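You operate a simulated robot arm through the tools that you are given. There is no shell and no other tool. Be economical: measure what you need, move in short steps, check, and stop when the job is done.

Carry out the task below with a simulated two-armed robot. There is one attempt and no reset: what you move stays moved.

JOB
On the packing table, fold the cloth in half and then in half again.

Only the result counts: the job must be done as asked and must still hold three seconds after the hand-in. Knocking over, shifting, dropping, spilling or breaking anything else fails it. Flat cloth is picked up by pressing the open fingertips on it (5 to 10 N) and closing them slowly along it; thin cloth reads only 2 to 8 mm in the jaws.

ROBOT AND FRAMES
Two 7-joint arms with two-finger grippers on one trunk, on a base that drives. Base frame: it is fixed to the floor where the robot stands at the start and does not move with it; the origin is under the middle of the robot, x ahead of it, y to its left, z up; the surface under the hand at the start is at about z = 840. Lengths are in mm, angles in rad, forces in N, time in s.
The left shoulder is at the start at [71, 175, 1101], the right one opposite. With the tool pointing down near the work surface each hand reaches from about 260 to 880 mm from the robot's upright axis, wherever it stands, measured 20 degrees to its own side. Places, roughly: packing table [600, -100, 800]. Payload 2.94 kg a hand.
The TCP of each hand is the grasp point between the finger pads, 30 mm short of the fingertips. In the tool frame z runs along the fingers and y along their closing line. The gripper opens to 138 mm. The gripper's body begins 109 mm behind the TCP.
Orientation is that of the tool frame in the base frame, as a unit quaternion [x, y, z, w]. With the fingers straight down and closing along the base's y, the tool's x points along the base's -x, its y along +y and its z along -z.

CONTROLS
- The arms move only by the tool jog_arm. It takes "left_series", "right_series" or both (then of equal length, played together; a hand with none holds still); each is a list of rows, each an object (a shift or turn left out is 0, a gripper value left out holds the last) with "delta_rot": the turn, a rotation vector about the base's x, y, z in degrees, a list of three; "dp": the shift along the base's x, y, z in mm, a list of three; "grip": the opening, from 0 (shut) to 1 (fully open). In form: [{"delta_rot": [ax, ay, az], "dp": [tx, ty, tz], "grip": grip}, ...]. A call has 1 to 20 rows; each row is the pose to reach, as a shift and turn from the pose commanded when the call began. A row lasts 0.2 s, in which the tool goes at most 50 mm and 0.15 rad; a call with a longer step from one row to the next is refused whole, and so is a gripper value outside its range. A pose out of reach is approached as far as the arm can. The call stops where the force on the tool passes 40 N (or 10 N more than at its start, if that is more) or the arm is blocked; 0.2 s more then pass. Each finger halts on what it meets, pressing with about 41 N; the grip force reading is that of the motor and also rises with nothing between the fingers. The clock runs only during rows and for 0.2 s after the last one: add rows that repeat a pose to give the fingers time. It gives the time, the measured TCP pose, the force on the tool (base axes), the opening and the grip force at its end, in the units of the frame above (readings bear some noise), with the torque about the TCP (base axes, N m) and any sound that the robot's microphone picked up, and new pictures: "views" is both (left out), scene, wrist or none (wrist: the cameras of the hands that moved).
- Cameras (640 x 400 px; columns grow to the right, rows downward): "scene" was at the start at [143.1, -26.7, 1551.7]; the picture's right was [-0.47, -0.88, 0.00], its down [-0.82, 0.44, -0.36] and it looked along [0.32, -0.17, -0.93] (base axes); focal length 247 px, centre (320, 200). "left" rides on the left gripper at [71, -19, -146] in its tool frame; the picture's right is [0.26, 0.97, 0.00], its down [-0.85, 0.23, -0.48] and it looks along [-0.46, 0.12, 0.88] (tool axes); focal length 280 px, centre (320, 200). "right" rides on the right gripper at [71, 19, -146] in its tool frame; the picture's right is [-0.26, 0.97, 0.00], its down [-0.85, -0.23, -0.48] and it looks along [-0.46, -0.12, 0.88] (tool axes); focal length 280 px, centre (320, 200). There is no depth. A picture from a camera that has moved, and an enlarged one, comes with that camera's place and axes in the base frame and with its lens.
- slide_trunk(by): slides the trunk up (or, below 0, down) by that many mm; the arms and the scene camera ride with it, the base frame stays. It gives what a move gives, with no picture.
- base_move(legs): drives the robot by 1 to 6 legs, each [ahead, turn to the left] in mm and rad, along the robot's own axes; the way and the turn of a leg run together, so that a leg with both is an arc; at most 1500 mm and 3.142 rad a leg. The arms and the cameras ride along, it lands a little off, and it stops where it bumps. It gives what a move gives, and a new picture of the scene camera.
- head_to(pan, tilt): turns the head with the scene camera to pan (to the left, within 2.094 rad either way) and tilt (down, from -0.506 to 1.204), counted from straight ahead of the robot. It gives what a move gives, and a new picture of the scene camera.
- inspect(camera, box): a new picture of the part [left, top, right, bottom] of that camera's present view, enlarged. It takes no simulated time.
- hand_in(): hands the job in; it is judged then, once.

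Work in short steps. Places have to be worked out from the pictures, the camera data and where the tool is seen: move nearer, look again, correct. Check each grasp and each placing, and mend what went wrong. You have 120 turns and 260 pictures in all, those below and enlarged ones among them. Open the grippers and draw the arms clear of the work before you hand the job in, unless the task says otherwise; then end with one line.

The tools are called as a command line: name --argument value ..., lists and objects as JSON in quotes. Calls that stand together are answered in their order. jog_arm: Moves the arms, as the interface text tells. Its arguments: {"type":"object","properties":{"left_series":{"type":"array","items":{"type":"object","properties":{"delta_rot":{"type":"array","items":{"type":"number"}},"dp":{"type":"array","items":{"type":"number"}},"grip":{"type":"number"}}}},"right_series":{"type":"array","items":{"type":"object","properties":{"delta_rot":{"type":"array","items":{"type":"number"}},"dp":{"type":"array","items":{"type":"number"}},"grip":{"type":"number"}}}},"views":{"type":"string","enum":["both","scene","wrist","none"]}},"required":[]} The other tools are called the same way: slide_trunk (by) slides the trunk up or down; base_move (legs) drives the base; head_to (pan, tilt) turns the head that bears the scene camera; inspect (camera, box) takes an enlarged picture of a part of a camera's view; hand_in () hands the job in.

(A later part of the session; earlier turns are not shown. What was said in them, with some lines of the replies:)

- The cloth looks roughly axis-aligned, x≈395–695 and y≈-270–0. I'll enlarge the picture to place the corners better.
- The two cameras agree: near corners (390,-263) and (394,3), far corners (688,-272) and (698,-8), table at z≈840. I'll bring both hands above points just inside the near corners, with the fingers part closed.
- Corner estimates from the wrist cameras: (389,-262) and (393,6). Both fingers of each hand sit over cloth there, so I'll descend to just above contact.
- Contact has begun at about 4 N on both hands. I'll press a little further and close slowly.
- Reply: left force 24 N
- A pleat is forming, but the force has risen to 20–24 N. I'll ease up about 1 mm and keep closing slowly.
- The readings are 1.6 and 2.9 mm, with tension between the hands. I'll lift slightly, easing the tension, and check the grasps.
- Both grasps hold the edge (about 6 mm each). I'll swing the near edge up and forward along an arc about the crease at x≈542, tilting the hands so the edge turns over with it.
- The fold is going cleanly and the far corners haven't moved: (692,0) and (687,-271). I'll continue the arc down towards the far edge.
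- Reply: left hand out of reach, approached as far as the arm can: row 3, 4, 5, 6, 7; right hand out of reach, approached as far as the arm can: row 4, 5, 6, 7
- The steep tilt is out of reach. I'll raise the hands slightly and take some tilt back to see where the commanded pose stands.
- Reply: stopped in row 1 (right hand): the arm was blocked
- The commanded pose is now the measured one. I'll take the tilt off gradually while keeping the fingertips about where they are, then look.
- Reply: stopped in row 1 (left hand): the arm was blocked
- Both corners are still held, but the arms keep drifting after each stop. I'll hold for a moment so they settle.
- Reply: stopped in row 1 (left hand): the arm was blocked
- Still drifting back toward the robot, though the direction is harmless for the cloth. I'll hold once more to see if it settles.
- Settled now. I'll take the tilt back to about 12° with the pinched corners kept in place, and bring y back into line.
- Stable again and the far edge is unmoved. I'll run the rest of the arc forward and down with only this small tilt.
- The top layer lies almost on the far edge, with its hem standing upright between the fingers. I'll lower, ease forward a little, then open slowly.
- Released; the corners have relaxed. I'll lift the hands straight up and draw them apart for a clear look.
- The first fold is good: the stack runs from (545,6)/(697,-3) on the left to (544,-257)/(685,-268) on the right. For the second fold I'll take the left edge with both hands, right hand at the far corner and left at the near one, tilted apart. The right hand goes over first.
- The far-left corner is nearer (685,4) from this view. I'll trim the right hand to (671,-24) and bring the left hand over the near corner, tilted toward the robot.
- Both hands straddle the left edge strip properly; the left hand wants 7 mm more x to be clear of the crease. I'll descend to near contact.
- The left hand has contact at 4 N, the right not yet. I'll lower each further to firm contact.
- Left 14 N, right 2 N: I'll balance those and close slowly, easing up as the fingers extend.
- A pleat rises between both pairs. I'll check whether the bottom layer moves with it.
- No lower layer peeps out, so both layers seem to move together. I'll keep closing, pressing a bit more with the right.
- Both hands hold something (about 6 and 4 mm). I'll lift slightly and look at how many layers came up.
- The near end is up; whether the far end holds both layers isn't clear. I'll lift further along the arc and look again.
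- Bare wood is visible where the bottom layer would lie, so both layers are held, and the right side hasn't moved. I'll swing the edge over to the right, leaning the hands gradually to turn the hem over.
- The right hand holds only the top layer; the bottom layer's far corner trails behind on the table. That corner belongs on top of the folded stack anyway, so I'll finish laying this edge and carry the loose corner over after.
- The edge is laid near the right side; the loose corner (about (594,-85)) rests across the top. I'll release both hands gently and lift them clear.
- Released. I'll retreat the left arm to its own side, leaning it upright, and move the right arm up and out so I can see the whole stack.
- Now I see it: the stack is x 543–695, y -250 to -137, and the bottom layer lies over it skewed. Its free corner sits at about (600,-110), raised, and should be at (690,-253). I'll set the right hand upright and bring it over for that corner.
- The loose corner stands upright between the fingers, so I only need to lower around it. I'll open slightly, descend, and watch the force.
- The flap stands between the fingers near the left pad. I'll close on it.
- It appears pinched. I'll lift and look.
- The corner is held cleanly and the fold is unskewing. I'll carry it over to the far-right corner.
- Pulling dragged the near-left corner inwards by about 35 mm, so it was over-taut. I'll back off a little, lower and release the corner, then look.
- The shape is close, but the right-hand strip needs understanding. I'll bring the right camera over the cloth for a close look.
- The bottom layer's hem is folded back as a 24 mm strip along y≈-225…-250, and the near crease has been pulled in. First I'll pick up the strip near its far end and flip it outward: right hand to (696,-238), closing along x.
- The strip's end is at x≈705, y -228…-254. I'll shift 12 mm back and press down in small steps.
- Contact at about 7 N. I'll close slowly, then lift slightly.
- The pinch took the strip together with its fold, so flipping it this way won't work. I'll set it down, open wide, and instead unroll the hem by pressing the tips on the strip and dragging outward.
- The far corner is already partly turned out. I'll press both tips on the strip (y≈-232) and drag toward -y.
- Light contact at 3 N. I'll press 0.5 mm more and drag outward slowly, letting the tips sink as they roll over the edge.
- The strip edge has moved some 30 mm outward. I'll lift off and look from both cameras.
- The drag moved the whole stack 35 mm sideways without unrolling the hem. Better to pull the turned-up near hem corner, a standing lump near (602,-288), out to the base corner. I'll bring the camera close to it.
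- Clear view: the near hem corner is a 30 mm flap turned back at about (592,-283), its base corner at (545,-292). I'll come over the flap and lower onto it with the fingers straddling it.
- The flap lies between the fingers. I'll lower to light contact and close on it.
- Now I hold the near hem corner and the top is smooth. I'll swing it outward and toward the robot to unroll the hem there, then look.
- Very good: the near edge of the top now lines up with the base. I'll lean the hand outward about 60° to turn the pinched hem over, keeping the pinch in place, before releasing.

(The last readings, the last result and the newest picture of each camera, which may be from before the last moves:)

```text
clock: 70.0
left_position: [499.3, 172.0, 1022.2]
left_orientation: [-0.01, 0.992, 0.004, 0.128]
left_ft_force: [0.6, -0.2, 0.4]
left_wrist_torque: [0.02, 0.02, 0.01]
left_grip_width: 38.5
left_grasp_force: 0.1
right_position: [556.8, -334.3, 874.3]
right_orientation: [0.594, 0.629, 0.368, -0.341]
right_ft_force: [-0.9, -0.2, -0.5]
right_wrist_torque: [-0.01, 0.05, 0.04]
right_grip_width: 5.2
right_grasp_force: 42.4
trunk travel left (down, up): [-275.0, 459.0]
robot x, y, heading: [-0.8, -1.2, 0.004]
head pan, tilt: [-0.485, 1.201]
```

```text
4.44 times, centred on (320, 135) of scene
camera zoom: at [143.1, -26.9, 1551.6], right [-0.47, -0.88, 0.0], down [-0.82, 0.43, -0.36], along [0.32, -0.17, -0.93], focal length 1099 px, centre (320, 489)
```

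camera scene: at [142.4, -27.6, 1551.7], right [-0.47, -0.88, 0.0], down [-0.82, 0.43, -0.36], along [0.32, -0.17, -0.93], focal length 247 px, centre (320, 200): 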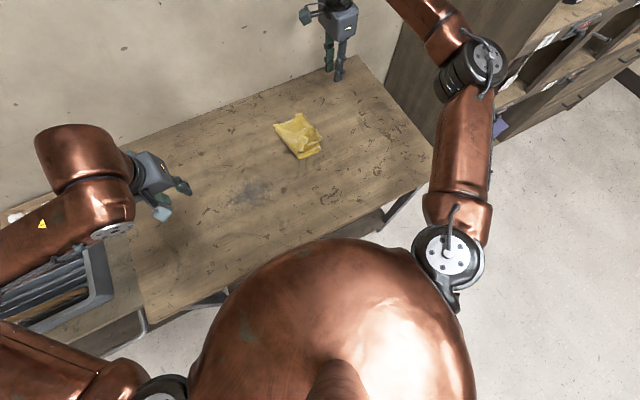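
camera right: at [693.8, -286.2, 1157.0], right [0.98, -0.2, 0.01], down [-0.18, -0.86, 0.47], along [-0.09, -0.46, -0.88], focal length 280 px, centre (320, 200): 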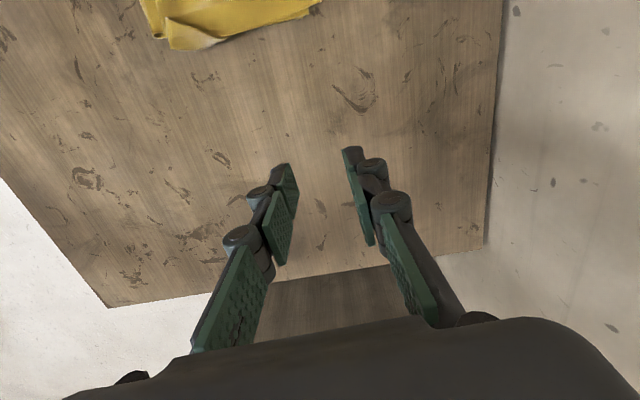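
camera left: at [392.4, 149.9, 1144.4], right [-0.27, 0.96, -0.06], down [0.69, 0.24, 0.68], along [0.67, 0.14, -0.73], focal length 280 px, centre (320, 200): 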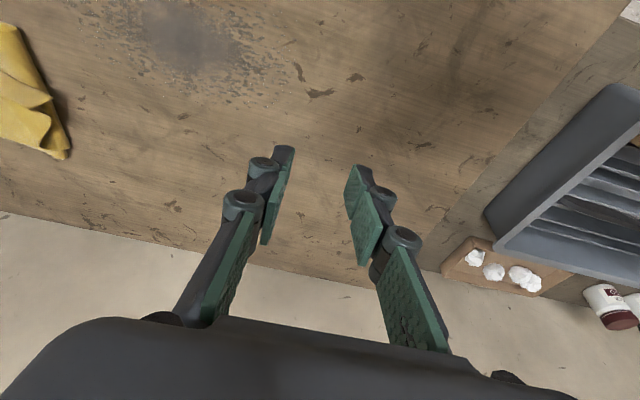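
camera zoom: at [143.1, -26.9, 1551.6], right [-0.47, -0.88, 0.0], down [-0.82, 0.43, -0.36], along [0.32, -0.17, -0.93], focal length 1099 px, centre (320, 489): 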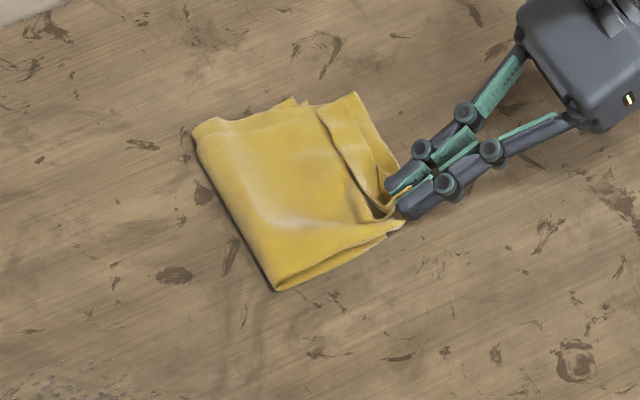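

The lean works. I'll lower a touch, open a little and withdraw outward along the fingers so the hem is drawn flat.

jog_arm --right_series '[{"dp": [-2, -3, -3]}, {"dp": [-2, -3, -4], "grip": 0.03}, {"dp": [-2, -3, -4], "grip": 0.08}, {"dp": [-2, -3, -4], "grip": 0.12}, {"dp": [-2, -3, -4], "grip": 0.15}, {"dp": [-2, -18, 4]}, {"dp": [-2, -44, 20]}, {"dp": [-2, -80, 45]}]' --views "none"

inspect --camera "scene" --box '[260, 90, 380, 180]'

```text
clock: 71.8
left_position: [498.2, 173.1, 1022.1]
left_orientation: [-0.012, 0.992, 0.004, 0.129]
left_ft_force: [0.3, -0.3, -0.8]
left_wrist_torque: [0.0, 0.01, -0.01]
left_grip_width: 38.7
left_grasp_force: 0.0
right_position: [553.2, -415.2, 919.0]
right_orientation: [0.595, 0.629, 0.366, -0.34]
right_ft_force: [1.0, 0.4, 0.0]
right_wrist_torque: [0.04, 0.01, -0.02]
right_grip_width: 20.7
right_grasp_force: 0.0
trunk travel left (down, up): [-275.0, 459.0]
robot x, y, heading: [-0.5, 0.8, 0.002]
head pan, tilt: [-0.485, 1.201]
```

```text
4.44 times, centred on (320, 135) of scene
camera zoom: at [142.5, -26.6, 1551.7], right [-0.47, -0.88, 0.0], down [-0.82, 0.43, -0.36], along [0.32, -0.17, -0.93], focal length 1099 px, centre (320, 489)
```

zoom: 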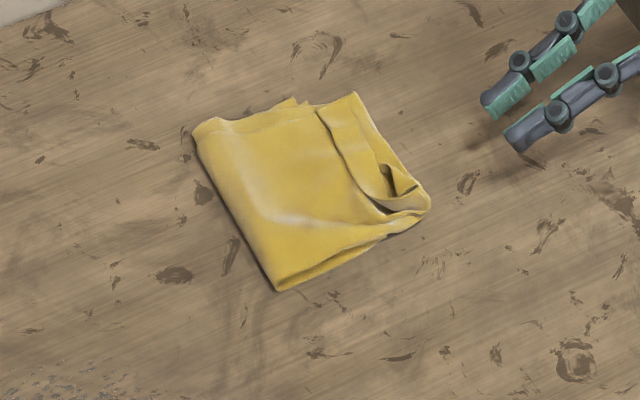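

The footprint is now about 137 × 150 mm, close to a clean quarter. The near hem corner still stands up near (590,-320), so I'll set the hand upright and look at it closely.

jog_arm --right_series '[{"dp": [0, 0, 5], "delta_rot": [-8, 0, 0]}, {"dp": [5, 5, 10], "delta_rot": [-16, 0, 0]}, {"dp": [10, 10, 15], "delta_rot": [-24, 0, 0]}, {"dp": [15, 20, 15], "delta_rot": [-32, 0, 0]}, {"dp": [20, 30, 15], "delta_rot": [-40, 0, 0]}, {"dp": [25, 40, 10], "delta_rot": [-48, 0, 0]}, {"dp": [30, 45, 5], "delta_rot": [-56, 0, 0]}, {"dp": [32, 47, 0], "delta_rot": [-60, 0, 0]}, {"dp": [32, 47, 0], "delta_rot": [-60, 0, 0]}]' --views "none"

inspect --camera "right" --box '[140, 0, 500, 220]'

```text
clock: 73.8
left_position: [499.3, 173.2, 1020.5]
left_orientation: [-0.011, 0.992, 0.004, 0.128]
left_ft_force: [-0.9, -0.1, -0.3]
left_wrist_torque: [0.0, 0.01, 0.04]
left_grip_width: 38.7
left_grasp_force: 0.1
right_position: [586.7, -366.3, 919.0]
right_orientation: [0.685, 0.728, 0.003, 0.003]
right_ft_force: [0.5, 0.0, 0.5]
right_wrist_torque: [-0.01, -0.01, 0.03]
right_grip_width: 20.7
right_grasp_force: 0.1
trunk travel left (down, up): [-275.0, 459.0]
robot x, y, heading: [-2.5, -0.7, 0.002]
head pan, tilt: [-0.485, 1.201]
```

```text
1.78 times, centred on (320, 110) of right
camera zoom: at [599.7, -294.5, 1062.7], right [0.98, -0.2, 0.01], down [-0.18, -0.86, 0.47], along [-0.09, -0.47, -0.88], focal length 498 px, centre (320, 360)
```

zoom: 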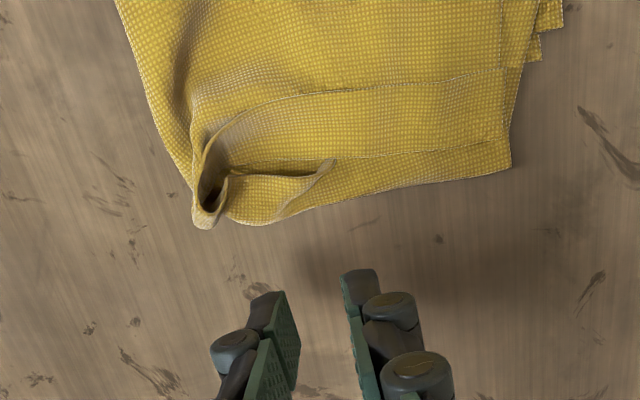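

The hem near end is curled into a small swirl around (550–600,-325). The footprint is right, so I'll just press this curl flat with both fingertips and then recheck.

jog_arm --right_series '[{"dp": [-8, 25, 0], "grip": 0.25}, {"dp": [-14, 43, 0]}, {"dp": [-14, 43, -20]}, {"dp": [-14, 43, -34]}, {"dp": [-14, 43, -41]}, {"dp": [-14, 43, -44]}, {"dp": [-14, 43, -45]}, {"dp": [-14, 43, -45]}]' --views "none"

inspect --camera "right" --box '[140, 20, 500, 240]'

```text
clock: 75.6
left_position: [498.0, 173.1, 1020.6]
left_orientation: [-0.011, 0.992, 0.004, 0.128]
left_ft_force: [1.3, -0.8, -0.5]
left_wrist_torque: [0.02, -0.04, 0.01]
left_grip_width: 38.8
left_grasp_force: 0.0
right_position: [572.5, -323.2, 873.9]
right_orientation: [0.685, 0.729, 0.003, 0.003]
right_ft_force: [-0.2, -1.0, 8.4]
right_wrist_torque: [-0.03, 0.19, -0.01]
right_grip_width: 34.2
right_grasp_force: 0.1
trunk travel left (down, up): [-275.0, 459.0]
robot x, y, heading: [-3.0, 4.0, 0.002]
head pan, tilt: [-0.485, 1.201]
```

```text
1.78 times, centred on (320, 130) of right
camera zoom: at [585.8, -251.5, 1019.1], right [0.98, -0.2, 0.01], down [-0.18, -0.86, 0.47], along [-0.09, -0.47, -0.88], focal length 498 px, centre (320, 324)
```

zoom: 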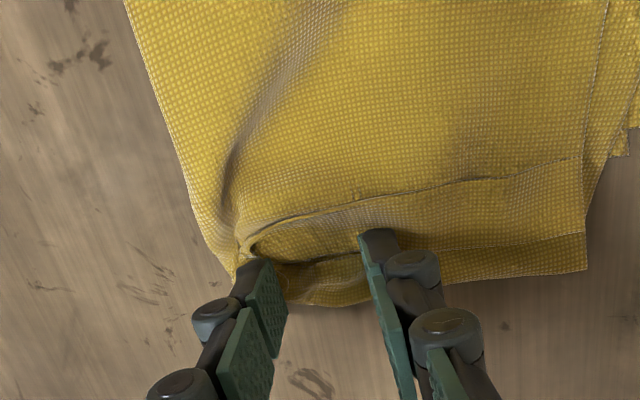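

Pressed flat at 8 N. I'll lift straight up, draw clear, and review.

jog_arm --right_series '[{"dp": [0, 0, 12]}, {"dp": [0, 0, 45]}, {"dp": [0, -20, 85]}, {"dp": [0, -60, 110]}, {"dp": [0, -105, 125]}]' --views "none"

inspect --camera "scene" --box '[260, 90, 380, 180]'

inspect --camera "right" --box '[140, 0, 500, 220]'

```text
clock: 76.8
left_position: [498.0, 173.4, 1021.1]
left_orientation: [-0.011, 0.992, 0.004, 0.128]
left_ft_force: [0.2, 0.7, -0.4]
left_wrist_torque: [0.03, -0.03, 0.01]
left_grip_width: 38.4
left_grasp_force: 0.1
right_position: [572.6, -431.5, 998.3]
right_orientation: [0.686, 0.728, 0.004, 0.002]
right_ft_force: [0.9, -0.2, -0.1]
right_wrist_torque: [0.03, -0.06, -0.02]
right_grip_width: 34.5
right_grasp_force: 0.1
trunk travel left (down, up): [-275.0, 459.0]
robot x, y, heading: [-4.2, -1.5, -0.003]
head pan, tilt: [-0.485, 1.201]
```

```text
4.44 times, centred on (320, 135) of scene
camera zoom: at [142.4, -27.3, 1551.7], right [-0.47, -0.88, 0.0], down [-0.82, 0.43, -0.36], along [0.32, -0.17, -0.93], focal length 1099 px, centre (320, 489)
```

zoom: 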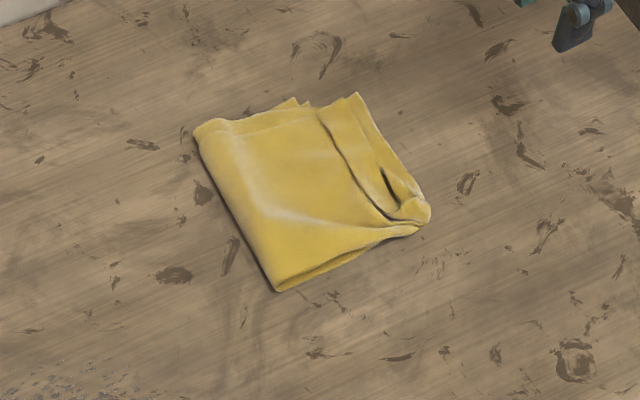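

```text
1.78 times, centred on (320, 110) of right
camera zoom: at [585.8, -359.6, 1143.6], right [0.98, -0.2, 0.01], down [-0.18, -0.86, 0.47], along [-0.09, -0.46, -0.88], focal length 498 px, centre (320, 360)
```

zoom: 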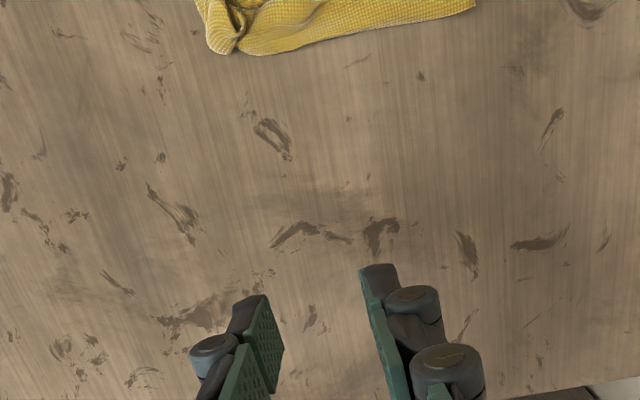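

The cloth is now a compact quarter-size stack, about 150 × 135 mm, with its corners gathered at the far right. I'll open both grippers, draw the arms clear and take a last look.

jog_arm --left_series '[{"dp": [-5, 10, 10], "grip": 0.5}, {"dp": [-10, 20, 20], "grip": 0.7}, {"dp": [-10, 20, 20], "grip": 0.8}, {"dp": [-10, 20, 20], "grip": 0.8}]' --right_series '[{"dp": [-20, -10, 15], "grip": 0.5}, {"dp": [-50, -20, 30], "grip": 0.7}, {"dp": [-80, -30, 40], "grip": 0.8}, {"dp": [-80, -30, 40], "grip": 0.8}]' --views "scene"

inspect --camera "scene" --box '[270, 100, 370, 170]'

```text
clock: 77.8
left_position: [486.8, 192.6, 1039.8]
left_orientation: [-0.012, 0.992, 0.004, 0.127]
left_ft_force: [0.1, 0.5, -0.3]
left_wrist_torque: [-0.03, 0.04, -0.01]
left_grip_width: 110.3
left_grasp_force: 0.0
right_position: [492.7, -459.5, 1038.7]
right_orientation: [0.685, 0.729, 0.003, 0.003]
right_ft_force: [0.3, 0.4, 0.3]
right_wrist_torque: [0.01, 0.05, 0.02]
right_grip_width: 110.6
right_grasp_force: 0.1
trunk travel left (down, up): [-275.0, 459.0]
robot x, y, heading: [-2.4, 0.7, -0.003]
head pan, tilt: [-0.485, 1.201]
camera scene: at [143.9, -26.0, 1551.5], right [-0.47, -0.88, 0.0], down [-0.82, 0.43, -0.36], along [0.32, -0.17, -0.93], focal length 247 px, centre (320, 200)
```

scene: 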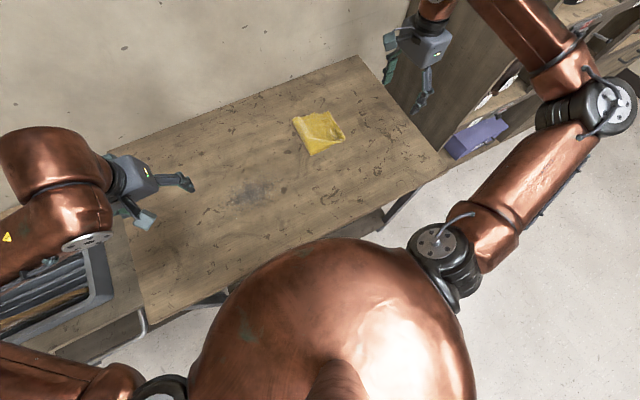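

```text
5.71 times, centred on (320, 135) of scene
camera zoom: at [143.9, -26.0, 1551.5], right [-0.47, -0.88, 0.0], down [-0.82, 0.43, -0.36], along [0.32, -0.17, -0.93], focal length 1413 px, centre (320, 571)
```

zoom: 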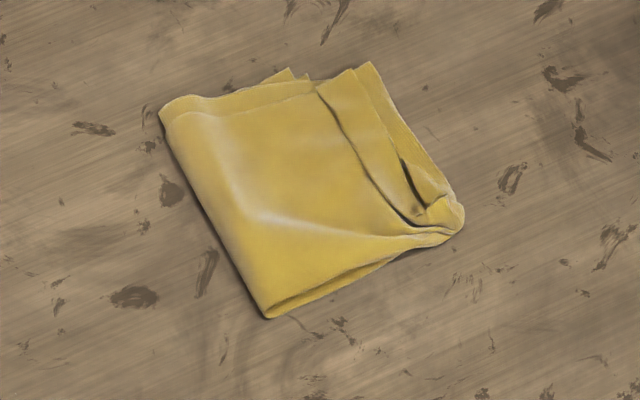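

The stack is at rest, quarter size, nothing else has been disturbed, and both hands are open and clear. I'm handing it in.

hand_in

```text
The job is handed in.
```

I folded the cloth in half twice and handed it in as a stack of roughly 150 × 135 mm on the packing table. The second fold is untidy: the hem is turned back about 24 mm along the right side, and the near end of it has a small curl. The crease probably sits a few centimetres off the true middle, and the stack slid sideways along the table while I worked on it.
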